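You operate a simulated robot arm through the tools that you are given. There is no shell and no other tool. Be economical: measure what you need, move in short steps, check, and stop when the job is done.

You are at the controls of a simulated two-armed robot. One attempt, no reset.

TASK
Pick up the carton from the second shelf from the bottom of the grey rack with one hand, pass it to the other hand and put it on the top of the filling bench. Set down upright: carton.

It is judged by the outcome, as a careful person would: the job done as asked, and still so three seconds after it is handed in. It fails if anything else is knocked over, pushed out of place, dropped, spilled or broken.

THE ROBOT
Two 7-joint arms with two-finger parallel grippers on one trunk, on a base that drives. Base frame: it is fixed to the floor where the robot stands at the start and does not move with it; the origin is under the middle of the robot, x ahead of it, y to its left, z up. Readings come in m, degrees, newtons and seconds.
The left shoulder is at the start at [0.05, 0.165, 1.149], the right one opposite. With the tool pointing down near the work surface each hand reaches from about 0.1 to 0.58 m from the robot's upright axis, wherever it stands, measured 20 degrees to its own side. Places, roughly: top of the filling bench [0.5, 1.7, 0.8]. Payload 3.91 kg a hand.
The tool frame of a hand sits at the grasp point between the pads (the TCP): z along the fingers, y along the line on which they close. The tips reach 0.03 m beyond it. Largest opening 0.11 m; finger width 0.02, thickness 0.01; the body of the gripper, 0.048 by 0.112 m, starts 0.055 m behind the TCP.
Orientation is that of the tool frame in the base frame, as [roll, pitch, yaw] about the fixed x, y, z axes, in that order (R = Rz(yaw) Ry(pitch) Rx(roll)). With the fingers straight down and closing along the base's y, the tool's x points along the base's -x, its y along +y and its z along -z.

THE INTERFACE
- The arms move only by the tool play_rows. It takes "left_motion", "right_motion" or both (then of equal length, played together; a hand with none holds still); each is a list of rows, each a list of 7 numbers: the gripper command, from -1 (shut) to 1 (fully open), values between in proportion, then the shift along the base's x, y, z in m, then the turn, a rotation vector about the base's x, y, z in rad. In form: [[grip, x, y, z, rx, ry, rz], ...]. A call has 1 to 20 rows; each row is the pose to reach, as a shift and turn from the pose commanded when the call began. Rows are played at 5 a second. More than 0.05 m and 8.6 degrees between two rows, or a gripper value outside its range, and nothing of the call is played. A pose out of reach is approached as far as the arm can. The call stops where the force on the tool passes 40 N (or 10 N more than at its start, if that is more) or the arm is blocked; 0.2 s more then pass. Each finger travels about 0.045 m/s and halts on what it meets, pressing with about 29 N; the grip force reading is that of the motor and also rises with nothing between the fingers. The clock runs only during rows and for 0.2 s after the last one: add rows that repeat a pose to give the fingers time. It gives the time, the measured TCP pose, the force on the tool (base axes), the opening and the grip force at its end, in the units of the frame above (readings bear some noise), with the torque about the TCP (base axes, N m) and any sound that the robot's microphone picked up.
- Cameras (640 x 400 px; columns grow to the right, rows downward): "scene" is now at [0.1028, 0.0053, 1.2837]; the picture's right is [-0.01, -1.00, 0.00], its down [-0.87, 0.01, -0.49] and it looks along [0.49, -0.01, -0.87] (base axes); focal length 289 px, centre (320, 200). "left" rides on the left gripper at [0.072, -0.017, -0.103] in its tool frame; the picture's right is [0.23, 0.97, 0.00], its down [-0.76, 0.18, -0.62] and it looks along [-0.61, 0.14, 0.78] (tool axes); focal length 222 px, centre (320, 200). "right" rides on the right gripper at [0.072, 0.017, -0.103] in its tool frame; the picture's right is [-0.23, 0.97, 0.00], its down [-0.76, -0.18, -0.62] and it looks along [-0.61, -0.14, 0.78] (tool axes); focal length 222 px, centre (320, 200). There is no depth. A picture from a camera that has moved, and an enlarged one, comes with that camera's place and axes in the base frame and with its lens. The place of the scene camera against the robot may be out by one fixed shift of up to 0.012 m in any direction.
- grab_frame(camera): a new picture of that camera. No time passes.
- move_column(by): slides the trunk up (or, below 0, down) by that many m; the arms and the scene camera ride with it, the base frame stays. It gives what a move gives, with no picture.
- roll_base(legs): drives the robot by 1 to 6 legs, each [ahead, left, turn to the left] in m, m and degrees, along the robot's own axes; the way and the turn of a leg run together, so that a leg with both is an arc; at most 1.5 m and 180 degrees a leg. The arms and the cameras ride along, it lands a little off, and it stops where it bumps. It gives what a move gives.
- pan_tilt(pan, tilt): turns the head with the scene camera to pan (to the left, within 80 degrees either way) and tilt (down, from -29 to 69), counted from straight ahead of the robot. It gives what a move gives.
- enlarge(camera, box): a new picture of the part [left, top, right, bottom] of that camera's present view, enlarged. No time passes.
- hand_in(): hands the job in; it is judged then, once.

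Work in short steps. Places have to be worked out from the pictures, the camera data and where the tool is seen: move nearer, look again, correct. Check each grasp and each placing, and mend what went wrong. You have 120 turns and 100 pictures in all, those below and enlarged ones among them. Open the grippers and draw the arms clear of the work before you hand the job in, unless the task says otherwise; then end with one line.

The tools are called as a command line: name --argument value ..., lists and objects as JSON in quotes. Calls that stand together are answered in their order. play_rows: Moves the arms, as the interface text tells. Its arguments: {"type":"object","properties":{"left_motion":{"type":"array"},"right_motion":{"type":"array"}},"required":[]} The other tools are called the same way: move_column (by) slides the trunk up or down; roll_base (legs) drives the base; pan_tilt (pan, tilt) turns the head that bears the scene camera; grab_frame (camera) takes a picture; enlarge (camera, box) takes an enlarged picture of a part of a camera's view; hand_in () hands the job in.

At the start:

```text
clock: 0.0
left_ee_pos: [0.2817, 0.0735, 0.756]
left_tcp_rot: [179.5, 0.2, -179.9]
left_wrist_force: [0.8, -0.3, 0.5]
left_wrist_torque: [0.01, -0.01, 0.0]
left_gripper_width: 0.1101
left_grasp_force: 0.1
right_ee_pos: [0.2983, -0.1889, 0.8339]
right_tcp_rot: [180.0, 0.1, 179.9]
right_wrist_force: [-0.1, 0.7, 0.2]
right_wrist_torque: [0.01, -0.04, 0.01]
right_gripper_width: 0.1101
right_grasp_force: 0.0
trunk travel left (down, up): [-0.369, 0.134]
robot x, y, heading: [-0.0014, 0.0012, 0.1]
head pan, tilt: [-0.6, 60.4]
```

scene: 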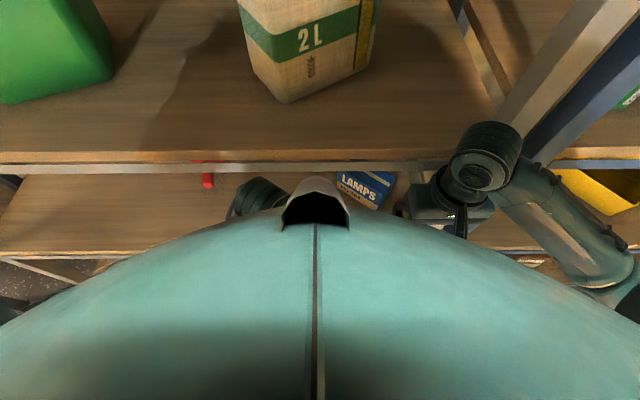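
right: 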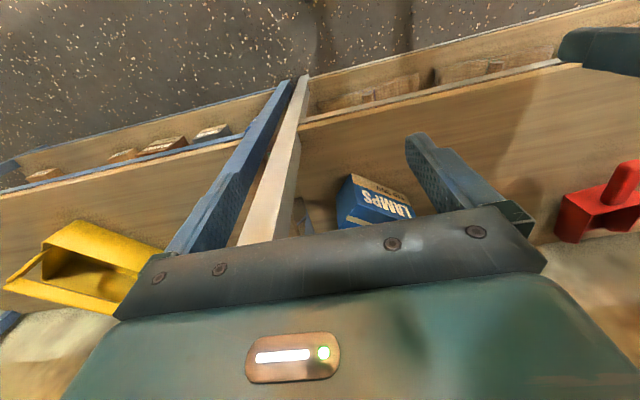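
left: 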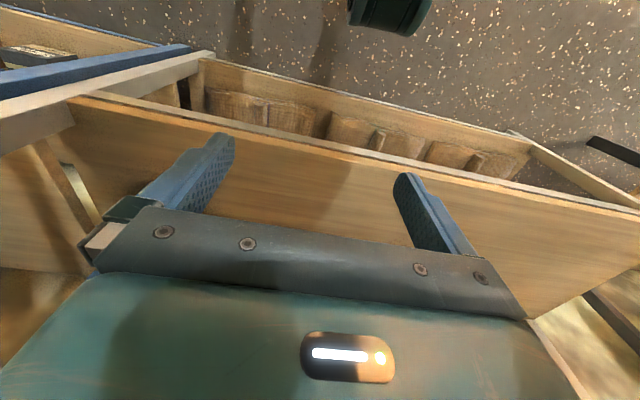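

The robot stands right in front of a rack with several shelves; I'll tilt the head to see the whole of it.

pan_tilt --pan 0 --tilt 20

grab_frame --camera "scene"

pan_tilt --pan 75 --tilt 20

grab_frame --camera "scene"

```text
clock: 1.1
left_ee_pos: [0.2819, 0.075, 0.7558]
left_tcp_rot: [179.5, 0.1, -179.8]
left_wrist_force: [0.1, 0.3, 1.2]
left_wrist_torque: [-0.03, -0.01, 0.01]
left_gripper_width: 0.1099
left_grasp_force: 0.1
right_ee_pos: [0.298, -0.1891, 0.835]
right_tcp_rot: [-180.0, 0.1, 180.0]
right_wrist_force: [-0.1, -0.7, -0.1]
right_wrist_torque: [-0.04, 0.02, -0.01]
right_gripper_width: 0.11
right_grasp_force: 0.1
trunk travel left (down, up): [-0.369, 0.134]
robot x, y, heading: [-0.0014, 0.0004, -0.2]
head pan, tilt: [0.0, 20.0]
```

```text
96 pictures are left
camera scene: at [0.1297, 0.006, 1.3423], right [0.0, -1.0, 0.0], down [-0.34, 0.0, -0.94], along [0.94, 0.0, -0.34], focal length 289 px, centre (320, 200)
```

scene: 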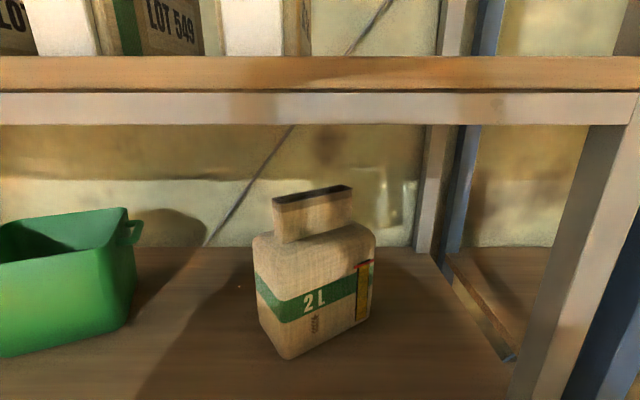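

```text
clock: 2.5
left_ee_pos: [0.2816, 0.0747, 0.7558]
left_tcp_rot: [179.5, 0.1, -179.8]
left_wrist_force: [-0.5, 0.2, 0.4]
left_wrist_torque: [0.0, 0.0, 0.02]
left_gripper_width: 0.1101
left_grasp_force: 0.1
right_ee_pos: [0.2977, -0.1878, 0.8341]
right_tcp_rot: [180.0, 0.0, 180.0]
right_wrist_force: [-0.2, -0.6, 0.5]
right_wrist_torque: [-0.01, 0.03, -0.01]
right_gripper_width: 0.1102
right_grasp_force: 0.1
trunk travel left (down, up): [-0.369, 0.134]
robot x, y, heading: [0.0003, -0.0008, -0.1]
head pan, tilt: [75.0, 20.0]
```

```text
95 pictures are left
camera scene: at [0.0608, 0.0959, 1.3423], right [0.97, -0.26, 0.0], down [-0.09, -0.33, -0.94], along [0.24, 0.91, -0.34], focal length 289 px, centre (320, 200)
```

scene: 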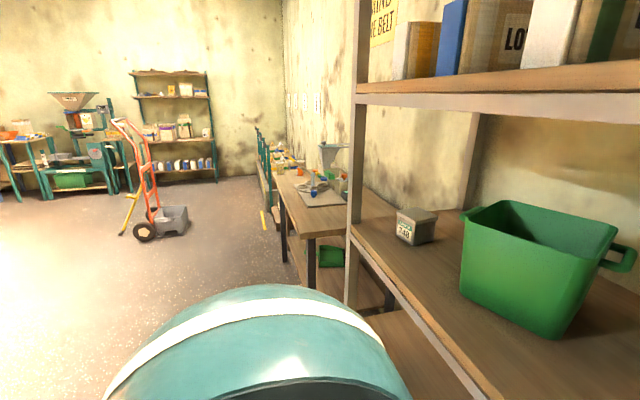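

There's a shelf with the 2L carton and at least one shelf below with a LAMPS box. I'll check the right side, then back off for an overall view.

pan_tilt --pan -80 --tilt 30

grab_frame --camera "scene"

pan_tilt --pan 80 --tilt 30

roll_base --legs '[[-0.5, 0, 0]]'

pan_tilt --pan 0 --tilt 35

grab_frame --camera "scene"

```text
clock: 4.9
left_ee_pos: [0.2819, 0.0733, 0.7559]
left_tcp_rot: [179.5, 0.0, -180.0]
left_wrist_force: [0.1, -0.4, 0.5]
left_wrist_torque: [0.05, 0.0, 0.03]
left_gripper_width: 0.1103
left_grasp_force: 0.0
right_ee_pos: [0.2973, -0.1885, 0.8327]
right_tcp_rot: [-180.0, 0.0, -179.9]
right_wrist_force: [-0.5, 0.1, -0.7]
right_wrist_torque: [0.02, 0.0, 0.03]
right_gripper_width: 0.11
right_grasp_force: 0.0
trunk travel left (down, up): [-0.369, 0.134]
robot x, y, heading: [-0.0008, 0.0013, -0.2]
head pan, tilt: [-80.0, 30.0]
```

```text
94 pictures are left
camera scene: at [0.0523, -0.0831, 1.3263], right [-0.98, -0.17, 0.0], down [-0.09, 0.49, -0.87], along [0.15, -0.85, -0.5], focal length 289 px, centre (320, 200)
```

scene: 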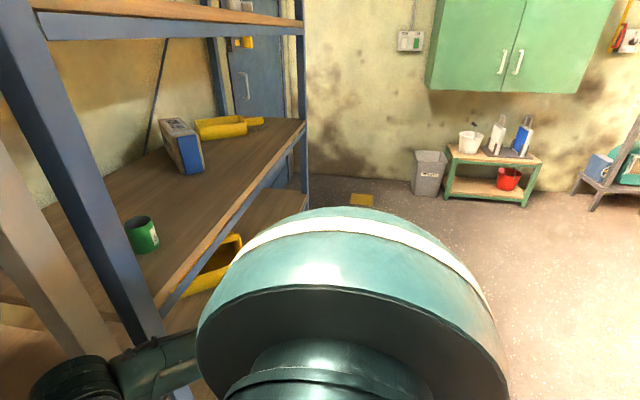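

```text
clock: 7.4
left_ee_pos: [0.281, 0.0734, 0.7558]
left_tcp_rot: [179.4, 0.1, -179.9]
left_wrist_force: [-0.2, 0.2, 0.5]
left_wrist_torque: [-0.01, 0.0, -0.01]
left_gripper_width: 0.11
left_grasp_force: 0.0
right_ee_pos: [0.2977, -0.1895, 0.834]
right_tcp_rot: [-179.9, -0.1, -179.9]
right_wrist_force: [0.4, -0.4, 0.2]
right_wrist_torque: [-0.02, -0.05, 0.01]
right_gripper_width: 0.1103
right_grasp_force: 0.0
trunk travel left (down, up): [-0.369, 0.134]
robot x, y, heading: [0.0007, -0.0026, -0.2]
head pan, tilt: [80.0, 30.0]
```

```text
clock: 10.3
left_ee_pos: [-0.2168, 0.0732, 0.7549]
left_tcp_rot: [179.5, 0.2, -179.7]
left_wrist_force: [-0.8, -0.5, 0.1]
left_wrist_torque: [0.0, 0.0, 0.03]
left_gripper_width: 0.1098
left_grasp_force: 0.0
right_ee_pos: [-0.2008, -0.1898, 0.8343]
right_tcp_rot: [180.0, 0.1, -179.8]
right_wrist_force: [0.2, 0.1, 0.0]
right_wrist_torque: [0.01, -0.01, -0.01]
right_gripper_width: 0.1099
right_grasp_force: 0.1
trunk travel left (down, up): [-0.369, 0.134]
robot x, y, heading: [-0.5005, -0.0009, -0.1]
head pan, tilt: [80.0, 30.0]
```

```text
clock: 11.9
left_ee_pos: [-0.2165, 0.0738, 0.7561]
left_tcp_rot: [179.4, 0.2, -179.7]
left_wrist_force: [-0.9, -0.1, 0.0]
left_wrist_torque: [0.0, 0.03, 0.0]
left_gripper_width: 0.1101
left_grasp_force: 0.0
right_ee_pos: [-0.2009, -0.1883, 0.8332]
right_tcp_rot: [179.9, 0.0, -179.9]
right_wrist_force: [0.9, -0.5, 0.2]
right_wrist_torque: [0.05, -0.02, -0.01]
right_gripper_width: 0.11
right_grasp_force: 0.0
trunk travel left (down, up): [-0.369, 0.134]
robot x, y, heading: [-0.4996, -0.001, -0.0]
head pan, tilt: [0.0, 35.0]
```

```text
93 pictures are left
camera scene: at [-0.374, 0.0059, 1.3185], right [0.0, -1.0, 0.0], down [-0.57, 0.0, -0.82], along [0.82, 0.0, -0.57], focal length 289 px, centre (320, 200)
```

scene: 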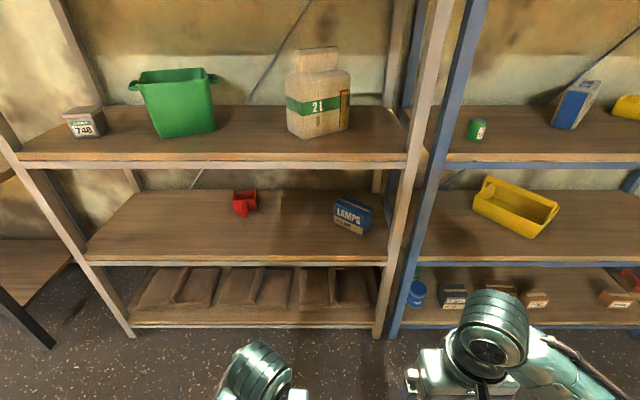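

The grey rack (left) has its second shelf from the bottom holding the LAMPS carton, along with a red item. I'll enlarge on it to measure.

enlarge --camera "scene" --box '[220, 150, 420, 275]'

grab_frame --camera "right"

```text
3.20 times, centred on (320, 212) of scene
camera zoom: at [-0.374, 0.0059, 1.3185], right [0.0, -1.0, 0.0], down [-0.57, 0.0, -0.82], along [0.82, 0.0, -0.57], focal length 926 px, centre (320, 160)
```

zoom: 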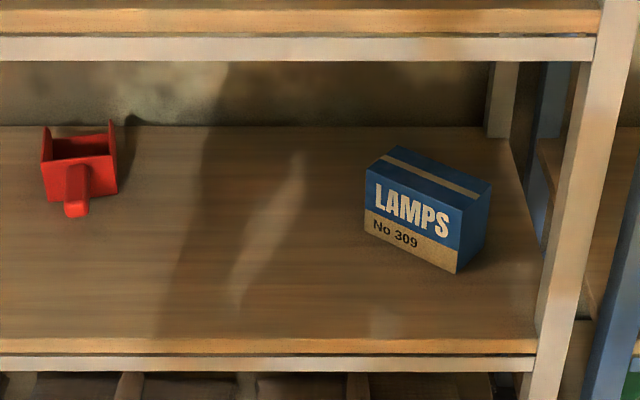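

```text
91 pictures are left
camera right: at [-0.2739, -0.1714, 0.9377], right [0.23, 0.97, 0.0], down [0.76, -0.18, 0.62], along [0.61, -0.14, -0.78], focal length 222 px, centre (320, 200)
```

right: 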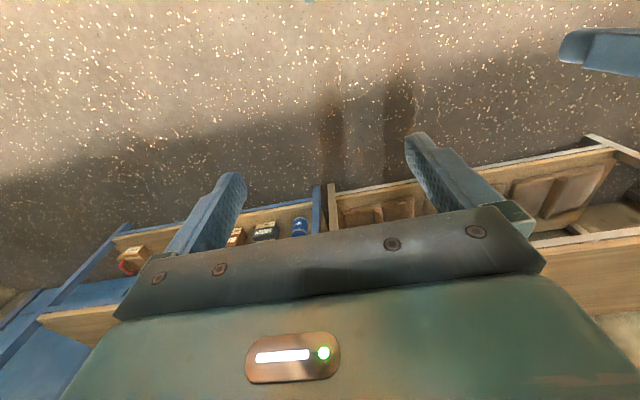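

The target is the LAMPS carton: about 0.133 × 0.079 × 0.104 m, centred near (0.54, −0.13), long axis about 55° from x, on a shelf at z≈0.555. The rack post at y≈−0.24 blocks a grip along its long axis, so I'll tilt the right hand 45°, nudge the carton round, then grip its near end. First I tilt the right hand and lower the trunk, still clear of the rack.

play_rows --right_motion '[[-1, 0, 0, 0, 0, -0.131, 0], [-1, 0, 0, 0, 0, -0.262, 0], [-1, 0, 0, 0, 0, -0.393, 0], [-1, 0, 0, 0, 0, -0.524, 0], [-1, 0, 0, 0, 0, -0.655, 0], [-1, 0, 0, 0, 0, -0.785, 0], [-1, 0, 0, 0, 0, -0.785, 0]]' --left_motion '[[1, -0.02, 0.02, 0, 0, 0, 0], [1, -0.04, 0.04, 0, 0, 0, 0], [1, -0.05, 0.06, 0, 0, 0, 0], [1, -0.05, 0.08, 0, 0, 0, 0], [1, -0.05, 0.1, 0, 0, 0, 0], [1, -0.05, 0.1, 0, 0, 0, 0], [1, -0.05, 0.1, 0, 0, 0, 0]]'

move_column --by -0.22

grab_frame --camera "scene"

grab_frame --camera "right"

```text
clock: 13.5
left_ee_pos: [-0.266, 0.1737, 0.7554]
left_tcp_rot: [179.6, 0.0, -179.8]
left_wrist_force: [-0.5, 0.1, -0.5]
left_wrist_torque: [0.0, 0.02, -0.02]
left_gripper_width: 0.1099
left_grasp_force: 0.0
right_ee_pos: [-0.1946, -0.186, 0.8246]
right_tcp_rot: [-179.9, 45.0, -179.9]
right_wrist_force: [-0.2, -0.6, 0.0]
right_wrist_torque: [0.0, -0.02, 0.0]
right_gripper_width: 0.0
right_grasp_force: 29.2
right hand out of reach, approached as far as the arm can: row 4, 5, 6, 7
trunk travel left (down, up): [-0.369, 0.134]
robot x, y, heading: [-0.4987, -0.0033, 0.1]
head pan, tilt: [0.0, 35.0]
```

```text
clock: 15.8
left_ee_pos: [-0.2669, 0.1744, 0.5363]
left_tcp_rot: [179.5, 0.1, -179.8]
left_wrist_force: [-0.2, -0.8, 0.0]
left_wrist_torque: [-0.02, 0.02, -0.01]
left_gripper_width: 0.1101
left_grasp_force: 0.0
right_ee_pos: [-0.1959, -0.1867, 0.6064]
right_tcp_rot: [-180.0, 45.1, -179.9]
right_wrist_force: [-5.0, -9.7, 27.3]
right_wrist_torque: [0.42, 3.91, 1.26]
right_gripper_width: 0.0002
right_grasp_force: 29.3
trunk travel left (down, up): [-0.149, 0.354]
robot x, y, heading: [-0.4994, 0.0, -0.2]
head pan, tilt: [0.0, 35.0]
```

```text
90 pictures are left
camera scene: at [-0.374, 0.0058, 1.0988], right [0.0, -1.0, 0.0], down [-0.57, 0.0, -0.82], along [0.82, 0.0, -0.57], focal length 289 px, centre (320, 200)
```

scene: 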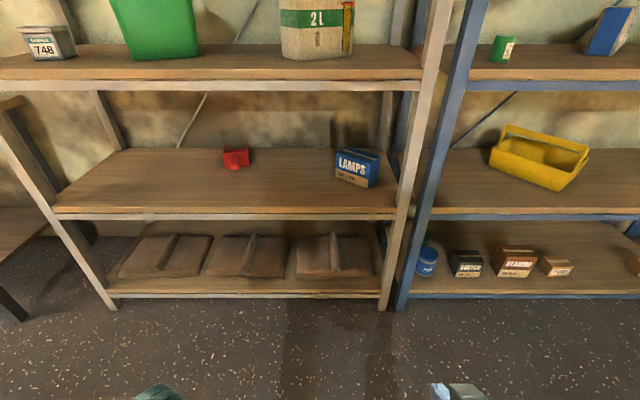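

```text
89 pictures are left
camera right: at [-0.3205, -0.1688, 0.6284], right [0.16, 0.97, 0.16], down [0.1, -0.18, 0.98], along [0.98, -0.14, -0.12], focal length 222 px, centre (320, 200)
```

right: 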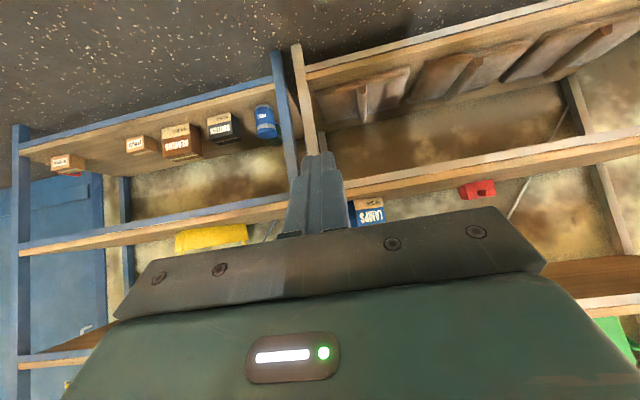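

The right wrist now reads 27 N after lowering, so the folded arm may be touching the robot itself. I'll move the hand forward and slightly up to free it.

play_rows --right_motion '[[-1, 0.03, 0, 0.01, 0, 0, 0], [-1, 0.06, 0, 0.02, 0, 0, 0], [-1, 0.1, 0, 0.02, 0, 0, 0], [-1, 0.1, 0, 0.02, 0, 0, 0]]'

```text
clock: 16.8
left_ee_pos: [-0.2668, 0.1745, 0.5362]
left_tcp_rot: [179.6, 0.2, -179.9]
left_wrist_force: [0.4, 0.0, 0.1]
left_wrist_torque: [-0.01, -0.03, 0.02]
left_gripper_width: 0.11
left_grasp_force: 0.0
right_ee_pos: [-0.096, -0.1856, 0.6257]
right_tcp_rot: [-179.9, 44.9, -179.9]
right_wrist_force: [0.5, 0.8, 0.3]
right_wrist_torque: [-0.03, 0.01, -0.02]
right_gripper_width: 0.0
right_grasp_force: 29.3
trunk travel left (down, up): [-0.149, 0.354]
robot x, y, heading: [-0.498, -0.0029, 0.3]
head pan, tilt: [0.0, 35.0]
```

Free again. Now I slide the right hand to y≈−0.06, then drive ahead 0.45 m so the hand sits at the rack opening.

play_rows --right_motion '[[-1, 0, 0.04, 0, 0, 0, 0], [-1, 0, 0.08, 0, 0, 0, 0], [-1, 0, 0.125, 0, 0, 0, 0], [-1, 0, 0.125, 0, 0, 0, 0]]'

roll_base --legs '[[0.45, 0, 0]]'

grab_frame --camera "scene"

grab_frame --camera "right"

```text
clock: 17.8
left_ee_pos: [-0.2668, 0.1738, 0.5391]
left_tcp_rot: [179.5, 0.2, -179.7]
left_wrist_force: [0.2, 0.1, 0.6]
left_wrist_torque: [-0.01, 0.02, -0.01]
left_gripper_width: 0.1099
left_grasp_force: 0.1
right_ee_pos: [-0.0927, -0.0775, 0.6267]
right_tcp_rot: [-177.5, 45.5, -178.7]
right_wrist_force: [-0.7, 0.5, 0.4]
right_wrist_torque: [0.01, -0.03, 0.0]
right_gripper_width: 0.0003
right_grasp_force: 29.1
trunk travel left (down, up): [-0.149, 0.354]
robot x, y, heading: [-0.4975, 0.0002, 0.1]
head pan, tilt: [0.0, 35.0]
```

```text
clock: 20.5
left_ee_pos: [0.1836, 0.1741, 0.5361]
left_tcp_rot: [179.5, 0.1, -179.9]
left_wrist_force: [-0.5, 0.5, 0.5]
left_wrist_torque: [0.03, 0.03, -0.04]
left_gripper_width: 0.11
left_grasp_force: 0.0
right_ee_pos: [0.3571, -0.0752, 0.6282]
right_tcp_rot: [-178.4, 46.0, -179.5]
right_wrist_force: [0.0, -0.5, 0.1]
right_wrist_torque: [0.0, 0.02, -0.06]
right_gripper_width: 0.0002
right_grasp_force: 28.9
trunk travel left (down, up): [-0.149, 0.354]
robot x, y, heading: [-0.0474, 0.0022, 0.1]
head pan, tilt: [0.0, 35.0]
```

```text
88 pictures are left
camera scene: at [0.0762, 0.0054, 1.0989], right [0.0, -1.0, 0.0], down [-0.57, 0.0, -0.82], along [0.82, 0.0, -0.57], focal length 289 px, centre (320, 200)
```

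scene: 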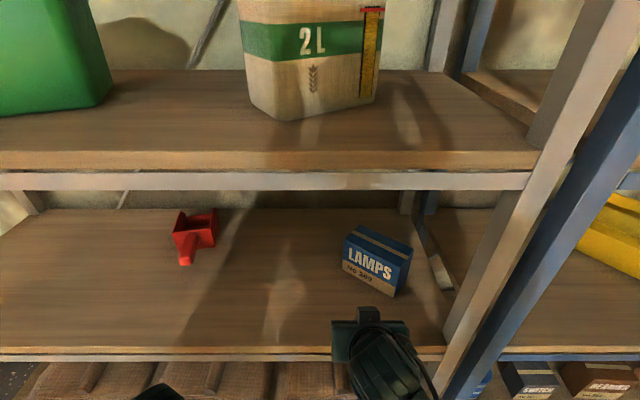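

```text
87 pictures are left
camera right: at [0.2318, -0.056, 0.6481], right [0.17, 0.98, 0.14], down [0.08, -0.16, 0.98], along [0.98, -0.15, -0.1], focal length 222 px, centre (320, 200)
```

right: 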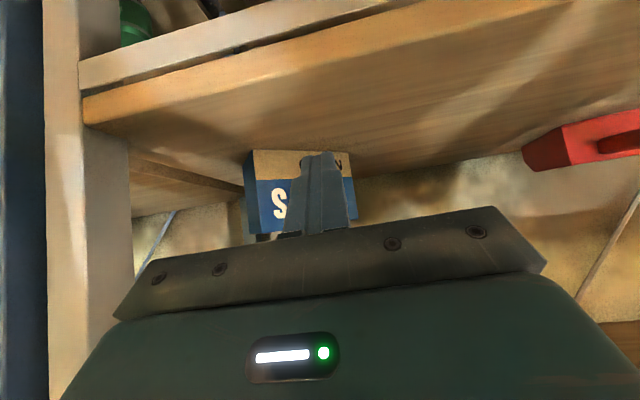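

The carton position is confirmed (left-front corner (0.549,−0.050), near corner (0.477,−0.157)). I advance the closed fingertips to just before the left end of the LAMPS face.

play_rows --right_motion '[[-1, 0.04, 0.0, 0, 0, 0, 0], [-1, 0.08, 0.01, -0.005, 0, 0, 0], [-1, 0.11, 0.015, -0.012, 0, 0, 0], [-1, 0.13, 0.015, -0.015, 0, 0, 0], [-1, 0.13, 0.015, -0.015, 0, 0, 0]]'

grab_frame --camera "scene"

grab_frame --camera "right"

```text
clock: 21.2
left_ee_pos: [0.1834, 0.174, 0.5379]
left_tcp_rot: [179.5, 0.1, -180.0]
left_wrist_force: [0.6, 0.8, 0.5]
left_wrist_torque: [0.0, 0.01, 0.0]
left_gripper_width: 0.1101
left_grasp_force: 0.0
right_ee_pos: [0.3884, -0.1056, 0.6301]
right_tcp_rot: [-177.4, 48.5, -178.3]
right_wrist_force: [-0.1, 0.4, -0.1]
right_wrist_torque: [0.03, -0.03, -0.02]
right_gripper_width: 0.0
right_grasp_force: 28.8
trunk travel left (down, up): [-0.149, 0.354]
robot x, y, heading: [-0.0478, -0.0015, 0.1]
head pan, tilt: [0.0, 35.0]
stopped in row 3 (right hand): the arm was blocked; the commanded pose is now the measured one
```

```text
86 pictures are left
camera scene: at [0.0761, 0.0054, 1.0992], right [0.0, -1.0, 0.0], down [-0.57, 0.0, -0.82], along [0.82, 0.0, -0.57], focal length 289 px, centre (320, 200)
```

scene: 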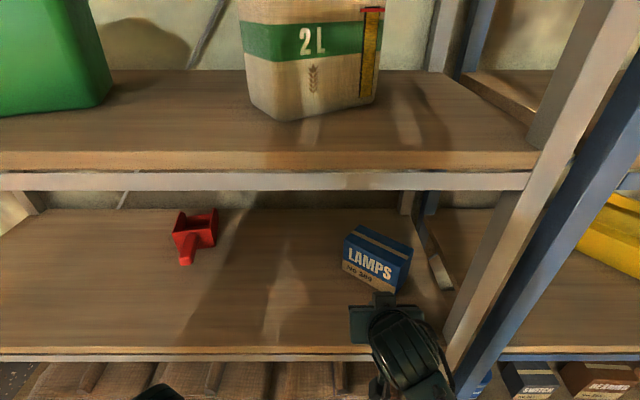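

```text
85 pictures are left
camera right: at [0.2619, -0.0862, 0.6439], right [0.15, 0.98, 0.14], down [0.04, -0.15, 0.99], along [0.99, -0.15, -0.06], focal length 222 px, centre (320, 200)
```

right: 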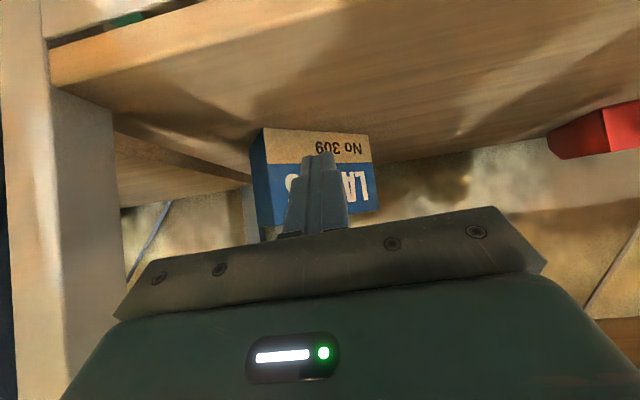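

The arm was blocked with no force on the tool; the forearm is sharply bent and close to the rack post. I'll retract, and shift the base left so the right shoulder is in line with the carton.

play_rows --right_motion '[[-1, -0.03, 0, 0, 0, 0, 0], [-1, -0.07, 0, 0, 0, 0, 0], [-1, -0.07, 0, 0, 0, 0, 0]]'

roll_base --legs '[[-0.1, 0, 0], [0, 0.15, 0]]'

grab_frame --camera "scene"

```text
clock: 22.2
left_ee_pos: [0.1831, 0.1726, 0.5355]
left_tcp_rot: [179.4, 0.1, 179.9]
left_wrist_force: [-0.7, -0.4, 0.3]
left_wrist_torque: [0.01, -0.02, -0.04]
left_gripper_width: 0.1101
left_grasp_force: 0.0
right_ee_pos: [0.3439, -0.1268, 0.6397]
right_tcp_rot: [-172.9, 51.4, -176.7]
right_wrist_force: [0.4, -1.2, -0.1]
right_wrist_torque: [0.04, 0.02, -0.03]
right_gripper_width: 0.0001
right_grasp_force: 29.3
trunk travel left (down, up): [-0.149, 0.354]
robot x, y, heading: [-0.0455, -0.0011, -0.3]
head pan, tilt: [0.0, 35.0]
stopped in row 3 (right hand): the arm was blocked; the commanded pose is now the measured one
```

```text
clock: 24.3
left_ee_pos: [0.0829, 0.3224, 0.537]
left_tcp_rot: [179.4, 0.1, -179.9]
left_wrist_force: [-0.7, -0.1, 0.4]
left_wrist_torque: [0.0, -0.03, 0.01]
left_gripper_width: 0.1102
left_grasp_force: 0.1
right_ee_pos: [0.2465, 0.0241, 0.6395]
right_tcp_rot: [-172.8, 51.3, -176.3]
right_wrist_force: [-0.1, 0.5, 0.3]
right_wrist_torque: [0.01, 0.0, 0.01]
right_gripper_width: 0.0
right_grasp_force: 29.3
trunk travel left (down, up): [-0.149, 0.354]
robot x, y, heading: [-0.1479, 0.1474, 0.2]
head pan, tilt: [0.0, 35.0]
```

```text
84 pictures are left
camera scene: at [-0.0234, 0.1552, 1.0985], right [0.0, -1.0, 0.0], down [-0.57, 0.0, -0.82], along [0.82, 0.0, -0.57], focal length 289 px, centre (320, 200)
```

scene: 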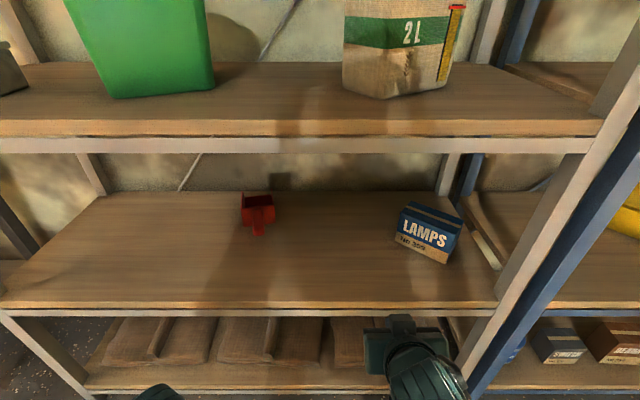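

Free of the rack now. I'll move the hand forward and right (relative to the robot) to get out of the cramped arm posture.

play_rows --right_motion '[[-1, 0.02, -0.03, 0, 0, 0, 0], [-1, 0.04, -0.06, 0, 0, 0, 0], [-1, 0.06, -0.085, 0, 0, 0, 0], [-1, 0.08, -0.085, 0, 0, 0, 0], [-1, 0.08, -0.085, 0, 0, 0, 0]]'

```text
clock: 25.5
left_ee_pos: [0.0841, 0.323, 0.536]
left_tcp_rot: [179.5, 0.0, -179.8]
left_wrist_force: [-0.3, 0.0, -0.1]
left_wrist_torque: [0.0, -0.01, 0.0]
left_gripper_width: 0.11
left_grasp_force: 0.1
right_ee_pos: [0.324, -0.0625, 0.6393]
right_tcp_rot: [-172.9, 51.3, -176.2]
right_wrist_force: [0.7, 0.3, 0.2]
right_wrist_torque: [-0.02, -0.02, -0.02]
right_gripper_width: 0.0
right_grasp_force: 29.2
trunk travel left (down, up): [-0.149, 0.354]
robot x, y, heading: [-0.148, 0.1478, 0.2]
head pan, tilt: [0.0, 35.0]
```

Works now. I straighten the tool orientation and advance to just in front of the left part of the LAMPS face.

play_rows --right_motion '[[-1, 0.02, 0, 0, 0.04, 0.05, 0.015], [-1, 0.06, 0.0, -0.01, 0.077, 0.1, 0.03], [-1, 0.1, 0.0, -0.02, 0.077, 0.1, 0.03], [-1, 0.14, 0.0, -0.027, 0.077, 0.1, 0.03], [-1, 0.155, 0.0, -0.027, 0.077, 0.1, 0.03], [-1, 0.155, 0.0, -0.027, 0.077, 0.1, 0.03]]'

grab_frame --camera "scene"

grab_frame --camera "right"

```text
clock: 26.9
left_ee_pos: [0.0851, 0.3224, 0.5352]
left_tcp_rot: [179.5, 0.0, -180.0]
left_wrist_force: [0.5, 0.7, -0.3]
left_wrist_torque: [0.0, -0.01, 0.03]
left_gripper_width: 0.1098
left_grasp_force: 0.1
right_ee_pos: [0.4813, -0.06, 0.6146]
right_tcp_rot: [-179.6, 45.7, -179.8]
right_wrist_force: [0.3, 0.0, 0.9]
right_wrist_torque: [-0.01, -0.02, -0.02]
right_gripper_width: 0.0002
right_grasp_force: 29.2
trunk travel left (down, up): [-0.149, 0.354]
robot x, y, heading: [-0.1478, 0.1479, -0.3]
head pan, tilt: [0.0, 35.0]
```

```text
83 pictures are left
camera scene: at [-0.0234, 0.1553, 1.0985], right [0.0, -1.0, 0.0], down [-0.57, 0.0, -0.82], along [0.82, 0.0, -0.57], focal length 289 px, centre (320, 200)
```

scene: 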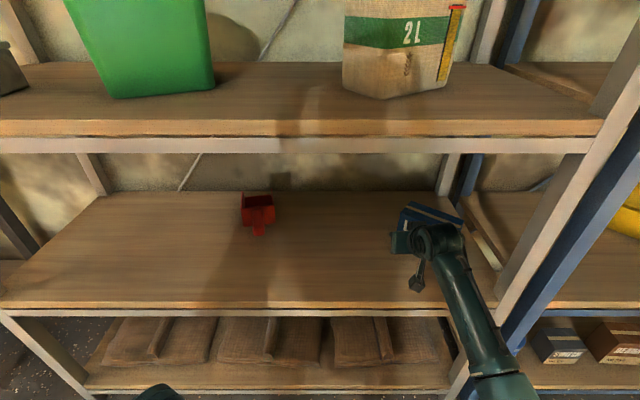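

```text
82 pictures are left
camera right: at [0.3551, -0.043, 0.6349], right [0.16, 0.97, 0.16], down [0.09, -0.17, 0.98], along [0.98, -0.14, -0.11], focal length 222 px, centre (320, 200)
```

right: 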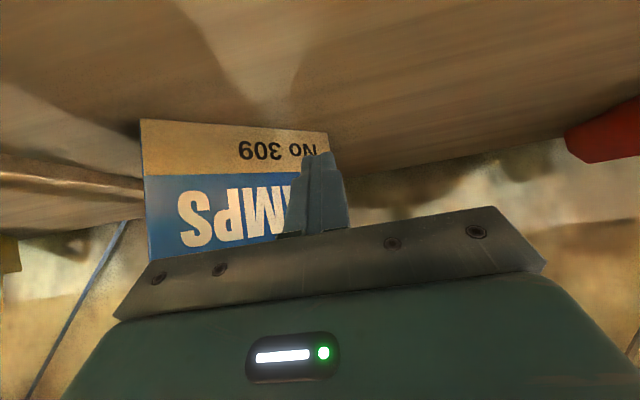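

Fingertips are right in front of the left end of the LAMPS face. Now I push gently in +x to turn the carton clockwise.

play_rows --right_motion '[[-1, 0.02, 0, -0.003, 0, 0, 0], [-1, 0.035, 0, -0.003, 0, 0, 0], [-1, 0.05, 0, -0.003, 0, 0, 0], [-1, 0.06, 0, -0.003, 0, 0, 0], [-1, 0.07, 0, -0.003, 0, 0, 0]]'

grab_frame --camera "right"

enlarge --camera "scene" --box '[340, 180, 500, 280]'

```text
clock: 28.1
left_ee_pos: [0.0837, 0.3213, 0.5361]
left_tcp_rot: [179.5, 0.1, -179.9]
left_wrist_force: [0.2, 0.6, 1.5]
left_wrist_torque: [-0.01, 0.02, 0.01]
left_gripper_width: 0.11
left_grasp_force: 0.0
right_ee_pos: [0.5503, -0.0594, 0.6098]
right_tcp_rot: [-179.7, 45.7, -179.8]
right_wrist_force: [0.0, 0.0, -0.3]
right_wrist_torque: [0.0, 0.01, 0.06]
right_gripper_width: 0.0
right_grasp_force: 29.1
trunk travel left (down, up): [-0.149, 0.354]
robot x, y, heading: [-0.1446, 0.147, -0.1]
head pan, tilt: [0.0, 35.0]
```

```text
81 pictures are left
camera right: at [0.4247, -0.0418, 0.6305], right [0.16, 0.97, 0.16], down [0.09, -0.17, 0.98], along [0.98, -0.14, -0.11], focal length 222 px, centre (320, 200)
```

right: 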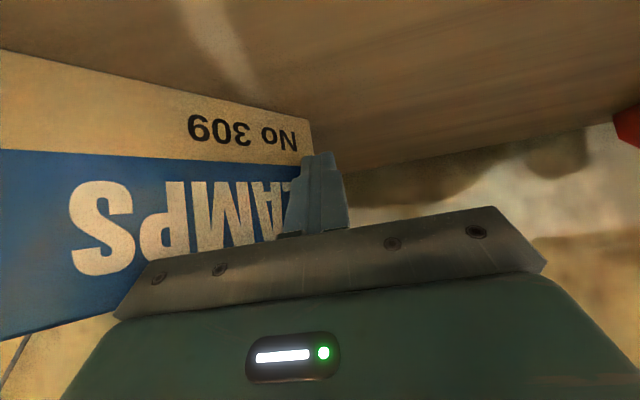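

```text
4.00 times, centred on (420, 230) of scene
camera zoom: at [-0.0234, 0.1553, 1.0985], right [0.0, -1.0, 0.0], down [-0.57, 0.0, -0.82], along [0.82, 0.0, -0.57], focal length 1157 px, centre (-80, 80)
```

zoom: 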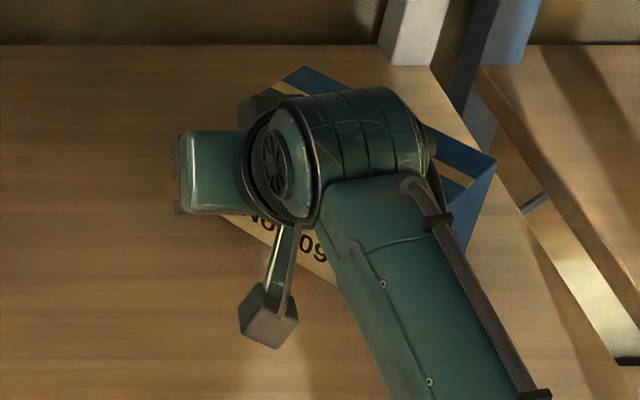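

It turned about 12°. I keep pushing, now along the face normal (ahead and right).

play_rows --right_motion '[[-1, 0.015, -0.005, 0, 0, 0, 0], [-1, 0.027, -0.012, 0, 0, 0, 0], [-1, 0.037, -0.022, 0, 0, 0, 0], [-1, 0.045, -0.032, 0, 0, 0, 0]]'

grab_frame --camera "right"

enlarge --camera "scene" --box '[340, 180, 500, 280]'

```text
clock: 29.1
left_ee_pos: [0.0836, 0.3223, 0.5367]
left_tcp_rot: [179.6, 0.1, -179.9]
left_wrist_force: [0.9, 0.0, 0.7]
left_wrist_torque: [0.02, -0.01, 0.01]
left_gripper_width: 0.1102
left_grasp_force: 0.0
right_ee_pos: [0.5952, -0.0921, 0.6104]
right_tcp_rot: [-179.8, 45.6, -179.8]
right_wrist_force: [-0.1, 1.0, 1.0]
right_wrist_torque: [-0.04, 0.03, 0.0]
right_gripper_width: 0.0
right_grasp_force: 29.4
trunk travel left (down, up): [-0.149, 0.354]
robot x, y, heading: [-0.1497, 0.1505, 0.0]
head pan, tilt: [0.0, 35.0]
```

```text
79 pictures are left
camera right: at [0.4702, -0.0752, 0.6304], right [0.16, 0.97, 0.16], down [0.09, -0.17, 0.98], along [0.98, -0.14, -0.11], focal length 222 px, centre (320, 200)
```

right: 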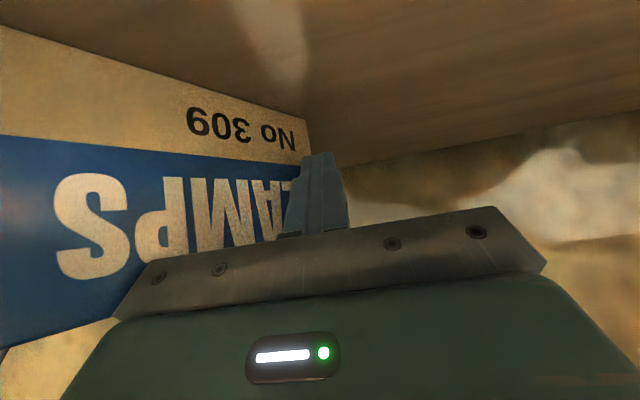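

```text
4.00 times, centred on (420, 230) of scene
camera zoom: at [-0.0235, 0.1553, 1.0985], right [0.0, -1.0, 0.0], down [-0.57, 0.0, -0.82], along [0.82, 0.0, -0.57], focal length 1157 px, centre (-80, 80)
```

zoom: 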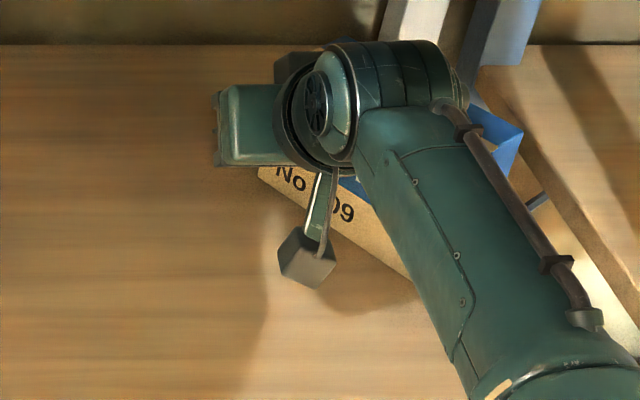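

The carton is now yawed about 37° and near the rack's side, so pushing further would crowd it. I back out and re-measure before choosing the grasp.

play_rows --right_motion '[[-1, -0.03, 0.02, 0, 0, 0, 0], [-1, -0.075, 0.03, 0, 0, 0, 0], [-1, -0.12, 0.03, 0, 0, 0, 0], [-1, -0.165, 0.03, 0, 0, 0, 0], [-1, -0.21, 0.03, 0.01, 0, 0, 0], [-1, -0.25, 0.03, 0.02, 0, 0, 0], [-1, -0.28, 0.03, 0.02, 0, 0, 0]]'

enlarge --camera "scene" --box '[320, 150, 640, 350]'

```text
clock: 30.7
left_ee_pos: [0.0836, 0.3227, 0.5372]
left_tcp_rot: [179.5, 0.1, -179.9]
left_wrist_force: [-0.5, 0.0, -0.3]
left_wrist_torque: [0.03, -0.02, 0.02]
left_gripper_width: 0.11
left_grasp_force: 0.0
right_ee_pos: [0.3132, -0.0627, 0.6292]
right_tcp_rot: [-179.7, 45.7, -179.9]
right_wrist_force: [0.1, -0.1, -0.2]
right_wrist_torque: [-0.02, 0.03, 0.0]
right_gripper_width: 0.0
right_grasp_force: 28.8
trunk travel left (down, up): [-0.149, 0.354]
robot x, y, heading: [-0.1474, 0.1498, -0.1]
head pan, tilt: [0.0, 35.0]
```

```text
2.00 times, centred on (480, 250) of scene
camera zoom: at [-0.0233, 0.1553, 1.0985], right [0.0, -1.0, 0.0], down [-0.57, 0.0, -0.82], along [0.82, 0.0, -0.57], focal length 579 px, centre (0, 100)
```

zoom: 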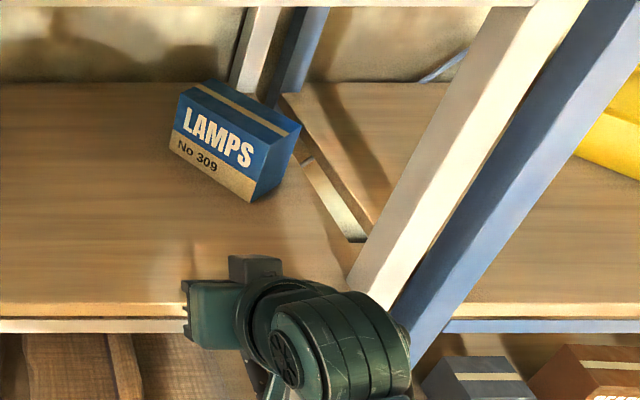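

Carton centre is about (0.594, −0.162), yaw ≈38°, base edge AB consistent. I'll set up a steep grasp (about 65° down, yawed 37° with the carton) outside the rack, then carry it in: first back off 0.12 m, pitch and raise.

roll_base --legs '[[-0.12, 0, 0]]'

play_rows --right_motion '[[-1, 0, -0.02, 0.03, 0, 0.12, 0], [-1, 0, -0.04, 0.07, 0, 0.24, 0], [0, 0, -0.05, 0.11, 0, 0.36, 0], [1, 0, -0.05, 0.15, 0, 0.36, 0], [1, 0, -0.05, 0.19, 0, 0.36, 0], [1, 0, -0.05, 0.19, 0, 0.36, 0]]'

move_column --by -0.13

play_rows --right_motion '[[1, 0, 0, 0, 0, 0, 0.13], [1, 0, 0, 0, 0, 0, 0.26], [1, 0, 0, 0, 0, 0, 0.39], [1, 0, 0, 0, 0, 0, 0.52], [1, 0, 0, 0, 0, 0, 0.65], [1, 0, 0, 0, 0, 0, 0.65]]'

grab_frame --camera "scene"

```text
clock: 31.9
left_ee_pos: [-0.0362, 0.323, 0.536]
left_tcp_rot: [179.5, 0.0, -179.8]
left_wrist_force: [-0.6, 0.3, -0.1]
left_wrist_torque: [0.05, 0.01, -0.02]
left_gripper_width: 0.1099
left_grasp_force: 0.1
right_ee_pos: [0.1937, -0.0639, 0.6292]
right_tcp_rot: [-179.6, 45.6, 180.0]
right_wrist_force: [-0.3, -0.5, 0.3]
right_wrist_torque: [0.0, -0.02, -0.03]
right_gripper_width: 0.0002
right_grasp_force: 28.9
trunk travel left (down, up): [-0.149, 0.354]
robot x, y, heading: [-0.2648, 0.1489, -0.1]
head pan, tilt: [0.0, 35.0]
```

```text
clock: 33.3
left_ee_pos: [-0.0357, 0.3235, 0.5367]
left_tcp_rot: [179.5, 0.1, -180.0]
left_wrist_force: [-0.4, 0.0, 0.2]
left_wrist_torque: [-0.01, 0.03, 0.0]
left_gripper_width: 0.11
left_grasp_force: 0.1
right_ee_pos: [0.1936, -0.1124, 0.8187]
right_tcp_rot: [-179.7, 25.0, -179.9]
right_wrist_force: [-0.8, 0.6, 0.1]
right_wrist_torque: [0.02, -0.01, -0.01]
right_gripper_width: 0.0856
right_grasp_force: 0.1
trunk travel left (down, up): [-0.149, 0.354]
robot x, y, heading: [-0.2651, 0.1512, 0.1]
head pan, tilt: [0.0, 35.0]
```

```text
clock: 34.0
left_ee_pos: [-0.035, 0.3229, 0.5155]
left_tcp_rot: [179.9, 0.7, 179.9]
left_wrist_force: [-5.3, 4.2, 13.3]
left_wrist_torque: [-1.02, 0.03, -0.36]
left_gripper_width: 0.1101
left_grasp_force: 0.0
right_ee_pos: [0.194, -0.1118, 0.7919]
right_tcp_rot: [-179.8, 25.0, -180.0]
right_wrist_force: [0.7, -0.8, 0.5]
right_wrist_torque: [-0.01, -0.01, -0.03]
right_gripper_width: 0.1102
right_grasp_force: 0.1
trunk travel left (down, up): [-0.123, 0.38]
robot x, y, heading: [-0.2699, 0.1527, -0.1]
head pan, tilt: [0.0, 35.0]
stopped: the force on the tool passed its limit (the readings are from after the stop); the commanded pose is now the measured one
```

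```text
clock: 35.4
left_ee_pos: [-0.0341, 0.3235, 0.5148]
left_tcp_rot: [179.8, 0.7, 179.9]
left_wrist_force: [-5.5, 4.6, 22.8]
left_wrist_torque: [-1.55, 0.19, -0.44]
left_gripper_width: 0.1098
left_grasp_force: 0.0
right_ee_pos: [0.192, -0.1125, 0.7928]
right_tcp_rot: [-179.7, 25.0, -142.4]
right_wrist_force: [0.1, -0.7, 0.0]
right_wrist_torque: [-0.01, 0.03, 0.02]
right_gripper_width: 0.1101
right_grasp_force: 0.2
trunk travel left (down, up): [-0.123, 0.38]
robot x, y, heading: [-0.2665, 0.1521, -0.1]
head pan, tilt: [0.0, 35.0]
```

```text
76 pictures are left
camera scene: at [-0.1442, 0.1551, 1.0725], right [0.0, -1.0, 0.0], down [-0.57, 0.0, -0.82], along [0.82, 0.0, -0.57], focal length 289 px, centre (320, 200)
```

scene: 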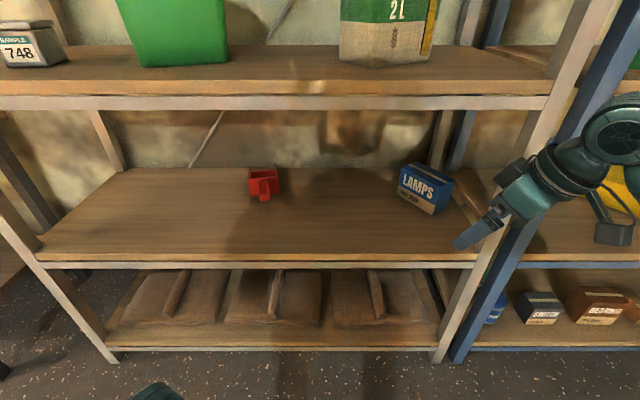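

The tool reached the wanted tilt/yaw, but the left arm touched the robot's own base when lowering. I raise the left hand, then lower the trunk.

play_rows --left_motion '[[1, 0.02, 0, 0.04, 0, 0, 0], [1, 0.04, 0, 0.08, 0, 0, 0], [1, 0.04, 0, 0.12, 0, 0, 0], [1, 0.04, 0, 0.16, 0, 0, 0], [1, 0.04, 0, 0.2, 0, 0, 0], [1, 0.04, 0, 0.2, 0, 0, 0]]'

move_column --by -0.1

grab_frame --camera "scene"

```text
clock: 36.8
left_ee_pos: [0.0052, 0.3228, 0.7139]
left_tcp_rot: [179.7, 0.6, -180.0]
left_wrist_force: [0.1, 0.2, -0.9]
left_wrist_torque: [0.05, 0.02, 0.0]
left_gripper_width: 0.11
left_grasp_force: 0.0
right_ee_pos: [0.195, -0.1121, 0.7932]
right_tcp_rot: [-179.7, 25.0, -142.6]
right_wrist_force: [0.4, -0.3, -0.5]
right_wrist_torque: [0.0, -0.01, 0.01]
right_gripper_width: 0.1099
right_grasp_force: 0.0
trunk travel left (down, up): [-0.123, 0.38]
robot x, y, heading: [-0.2696, 0.1496, -0.1]
head pan, tilt: [0.0, 35.0]
```

```text
clock: 38.1
left_ee_pos: [0.0064, 0.3228, 0.612]
left_tcp_rot: [179.8, 0.6, 180.0]
left_wrist_force: [0.3, 0.3, -0.5]
left_wrist_torque: [0.0, 0.0, -0.01]
left_gripper_width: 0.11
left_grasp_force: 0.0
right_ee_pos: [0.1939, -0.112, 0.6928]
right_tcp_rot: [-179.8, 25.0, -142.5]
right_wrist_force: [-0.8, 1.1, -0.8]
right_wrist_torque: [-0.02, 0.03, 0.02]
right_gripper_width: 0.1098
right_grasp_force: 0.1
trunk travel left (down, up): [-0.023, 0.48]
robot x, y, heading: [-0.2672, 0.1486, -0.2]
head pan, tilt: [0.0, 35.0]
```

```text
75 pictures are left
camera scene: at [-0.1434, 0.1553, 0.9724], right [0.0, -1.0, 0.0], down [-0.57, 0.0, -0.82], along [0.82, 0.0, -0.57], focal length 289 px, centre (320, 200)
```

scene: 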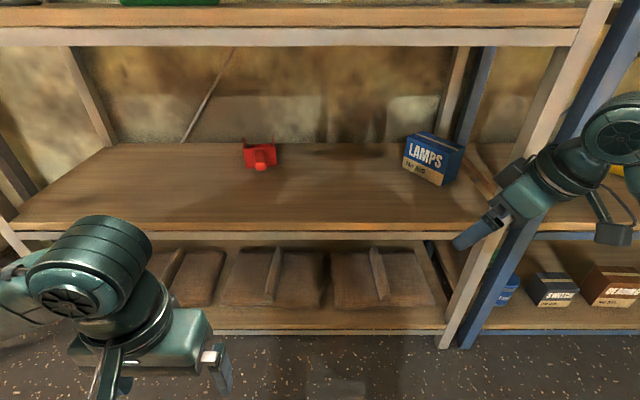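

I look at the right arm's elbow/forearm layout before entering.

pan_tilt --pan -50 --tilt 40

grab_frame --camera "scene"

```text
clock: 39.3
left_ee_pos: [0.0056, 0.3223, 0.6133]
left_tcp_rot: [179.7, 0.6, -180.0]
left_wrist_force: [-0.3, -0.3, -0.1]
left_wrist_torque: [0.02, -0.01, -0.03]
left_gripper_width: 0.1101
left_grasp_force: 0.1
right_ee_pos: [0.194, -0.1116, 0.6923]
right_tcp_rot: [-179.9, 25.0, -142.7]
right_wrist_force: [0.5, -0.5, -0.3]
right_wrist_torque: [-0.01, -0.03, -0.02]
right_gripper_width: 0.1101
right_grasp_force: 0.0
trunk travel left (down, up): [-0.023, 0.48]
robot x, y, heading: [-0.268, 0.1509, 0.0]
head pan, tilt: [-50.0, 40.0]
```

```text
74 pictures are left
camera scene: at [-0.1768, 0.0902, 0.9648], right [-0.77, -0.64, 0.0], down [-0.41, 0.49, -0.77], along [0.49, -0.59, -0.64], focal length 289 px, centre (320, 200)
```

scene: 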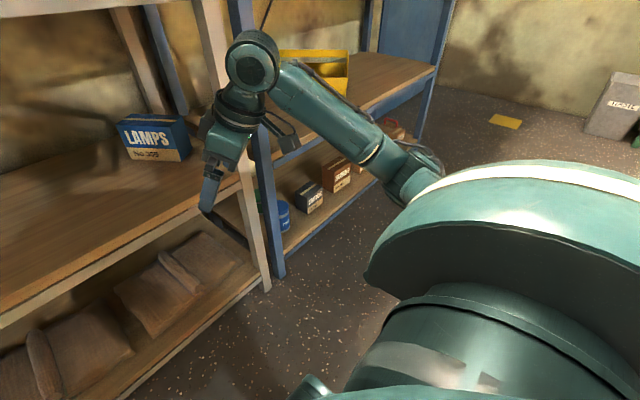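

The right forearm comes in from the far right and would meet the post. The left arm, coming from the left side, suits this carton angle better: so the left hand picks, the right receives. I tuck the right arm and shape the left hand (outside the rack).

play_rows --right_motion '[[1, -0.03, 0, 0.02, 0, 0, -0.13], [1, -0.06, 0, 0.04, 0, 0, -0.26], [1, -0.1, 0, 0.06, 0, 0, -0.39], [1, -0.14, 0, 0.06, 0, 0, -0.52], [1, -0.16, 0, 0.06, 0, 0, -0.65], [1, -0.16, 0, 0.06, 0, 0, -0.65]]' --left_motion '[[1, 0.03, 0, 0.02, 0, -0.11, 0], [1, 0.07, 0, 0.04, 0, -0.22, 0], [1, 0.1, 0, 0.06, 0, -0.33, 0], [1, 0.14, 0, 0.08, 0, -0.436, 0], [1, 0.16, 0, 0.08, 0, -0.436, 0], [1, 0.16, 0, 0.08, 0, -0.436, 0]]'

play_rows --left_motion '[[1, 0, 0, 0, 0, 0, 0.13], [1, 0, 0, 0, 0, 0, 0.26], [1, 0, 0, 0, 0, 0, 0.39], [1, 0, 0, 0, 0, 0, 0.52], [1, 0, 0, 0, 0, 0, 0.65], [1, 0, 0, 0, 0, 0, 0.65]]'

pan_tilt --pan 20 --tilt 40

grab_frame --camera "scene"

```text
clock: 40.7
left_ee_pos: [0.1656, 0.3207, 0.694]
left_tcp_rot: [179.8, 25.7, 179.8]
left_wrist_force: [0.2, 0.7, -0.8]
left_wrist_torque: [-0.01, 0.01, 0.01]
left_gripper_width: 0.1103
left_grasp_force: 0.0
right_ee_pos: [0.0447, -0.1135, 0.7622]
right_tcp_rot: [-179.8, 25.0, -180.0]
right_wrist_force: [0.1, -0.4, -0.1]
right_wrist_torque: [-0.01, 0.03, -0.03]
right_gripper_width: 0.1102
right_grasp_force: 0.0
right hand out of reach, approached as far as the arm can: row 5, 6
trunk travel left (down, up): [-0.023, 0.48]
robot x, y, heading: [-0.2711, 0.1489, 0.1]
head pan, tilt: [-50.0, 40.0]
```

```text
clock: 42.1
left_ee_pos: [0.1647, 0.3225, 0.693]
left_tcp_rot: [179.7, 25.5, -142.6]
left_wrist_force: [0.6, 0.1, 0.5]
left_wrist_torque: [0.0, 0.01, 0.01]
left_gripper_width: 0.1099
left_grasp_force: 0.1
right_ee_pos: [0.0444, -0.1139, 0.7616]
right_tcp_rot: [-179.8, 25.0, -179.9]
right_wrist_force: [-0.6, 0.3, 0.5]
right_wrist_torque: [-0.03, -0.02, 0.02]
right_gripper_width: 0.1098
right_grasp_force: 0.2
trunk travel left (down, up): [-0.023, 0.48]
robot x, y, heading: [-0.2689, 0.1502, 0.1]
head pan, tilt: [-50.0, 40.0]
```

```text
clock: 43.5
left_ee_pos: [0.1654, 0.3224, 0.6934]
left_tcp_rot: [179.7, 25.6, -142.8]
left_wrist_force: [-0.7, -0.3, 0.0]
left_wrist_torque: [0.02, 0.03, 0.02]
left_gripper_width: 0.1103
left_grasp_force: 0.0
right_ee_pos: [0.0455, -0.1131, 0.7612]
right_tcp_rot: [-179.7, 24.9, -180.0]
right_wrist_force: [0.1, 0.4, -0.3]
right_wrist_torque: [-0.01, 0.02, -0.03]
right_gripper_width: 0.1099
right_grasp_force: 0.0
trunk travel left (down, up): [-0.023, 0.48]
robot x, y, heading: [-0.2678, 0.1474, 0.0]
head pan, tilt: [20.0, 40.0]
```

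```text
73 pictures are left
camera scene: at [-0.1516, 0.1843, 0.9648], right [0.34, -0.94, 0.0], down [-0.6, -0.22, -0.77], along [0.72, 0.26, -0.64], focal length 289 px, centre (320, 200)
```

scene: 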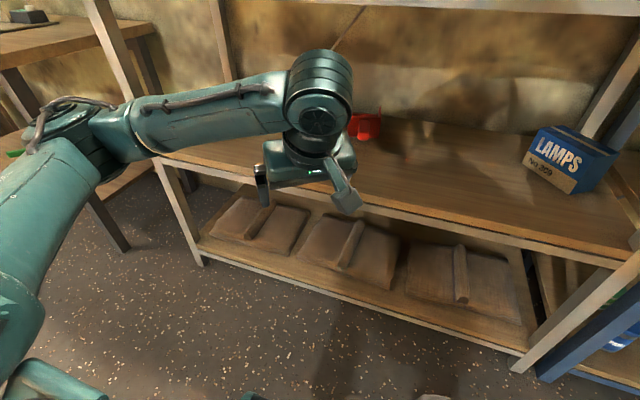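

The left forearm comes in nicely from the left. From this view the wrist knuckle is about 0.2 m behind the TCP, so I flatten the tilt to ~55° for headroom under the beam (0.91), extend the left arm, and pull the right hand further back.

play_rows --left_motion '[[1, 0.03, 0, 0, 0.053, -0.069, 0], [1, 0.06, 0, 0, 0.107, -0.138, 0], [1, 0.09, 0, 0, 0.107, -0.138, 0], [1, 0.12, 0, 0, 0.107, -0.138, 0], [1, 0.12, 0, 0, 0.107, -0.138, 0]]' --right_motion '[[1, 0, 0, 0.02, 0, 0.1, 0], [1, 0, 0, 0.04, 0, 0.2, 0], [1, -0.02, 0, 0.05, 0, 0.32, 0], [1, -0.04, 0, 0.05, 0, 0.43, 0], [1, -0.05, 0, 0.05, 0, 0.43, 0]]'

grab_frame --camera "scene"

```text
clock: 44.7
left_ee_pos: [0.2849, 0.321, 0.6933]
left_tcp_rot: [179.6, 35.6, -143.0]
left_wrist_force: [-0.1, 1.2, 0.0]
left_wrist_torque: [-0.01, -0.03, 0.0]
left_gripper_width: 0.1101
left_grasp_force: 0.0
right_ee_pos: [-0.0053, -0.1142, 0.8118]
right_tcp_rot: [-179.8, 0.3, -179.9]
right_wrist_force: [1.1, 0.3, -0.1]
right_wrist_torque: [0.01, 0.02, 0.01]
right_gripper_width: 0.1101
right_grasp_force: 0.0
trunk travel left (down, up): [-0.023, 0.48]
robot x, y, heading: [-0.266, 0.1526, 0.0]
head pan, tilt: [20.0, 40.0]
```

```text
72 pictures are left
camera scene: at [-0.1515, 0.1844, 0.9648], right [0.34, -0.94, 0.0], down [-0.6, -0.22, -0.77], along [0.72, 0.26, -0.64], focal length 289 px, centre (320, 200)
```

scene: 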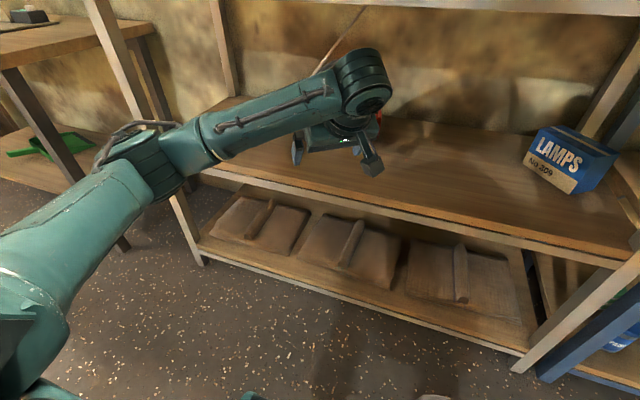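

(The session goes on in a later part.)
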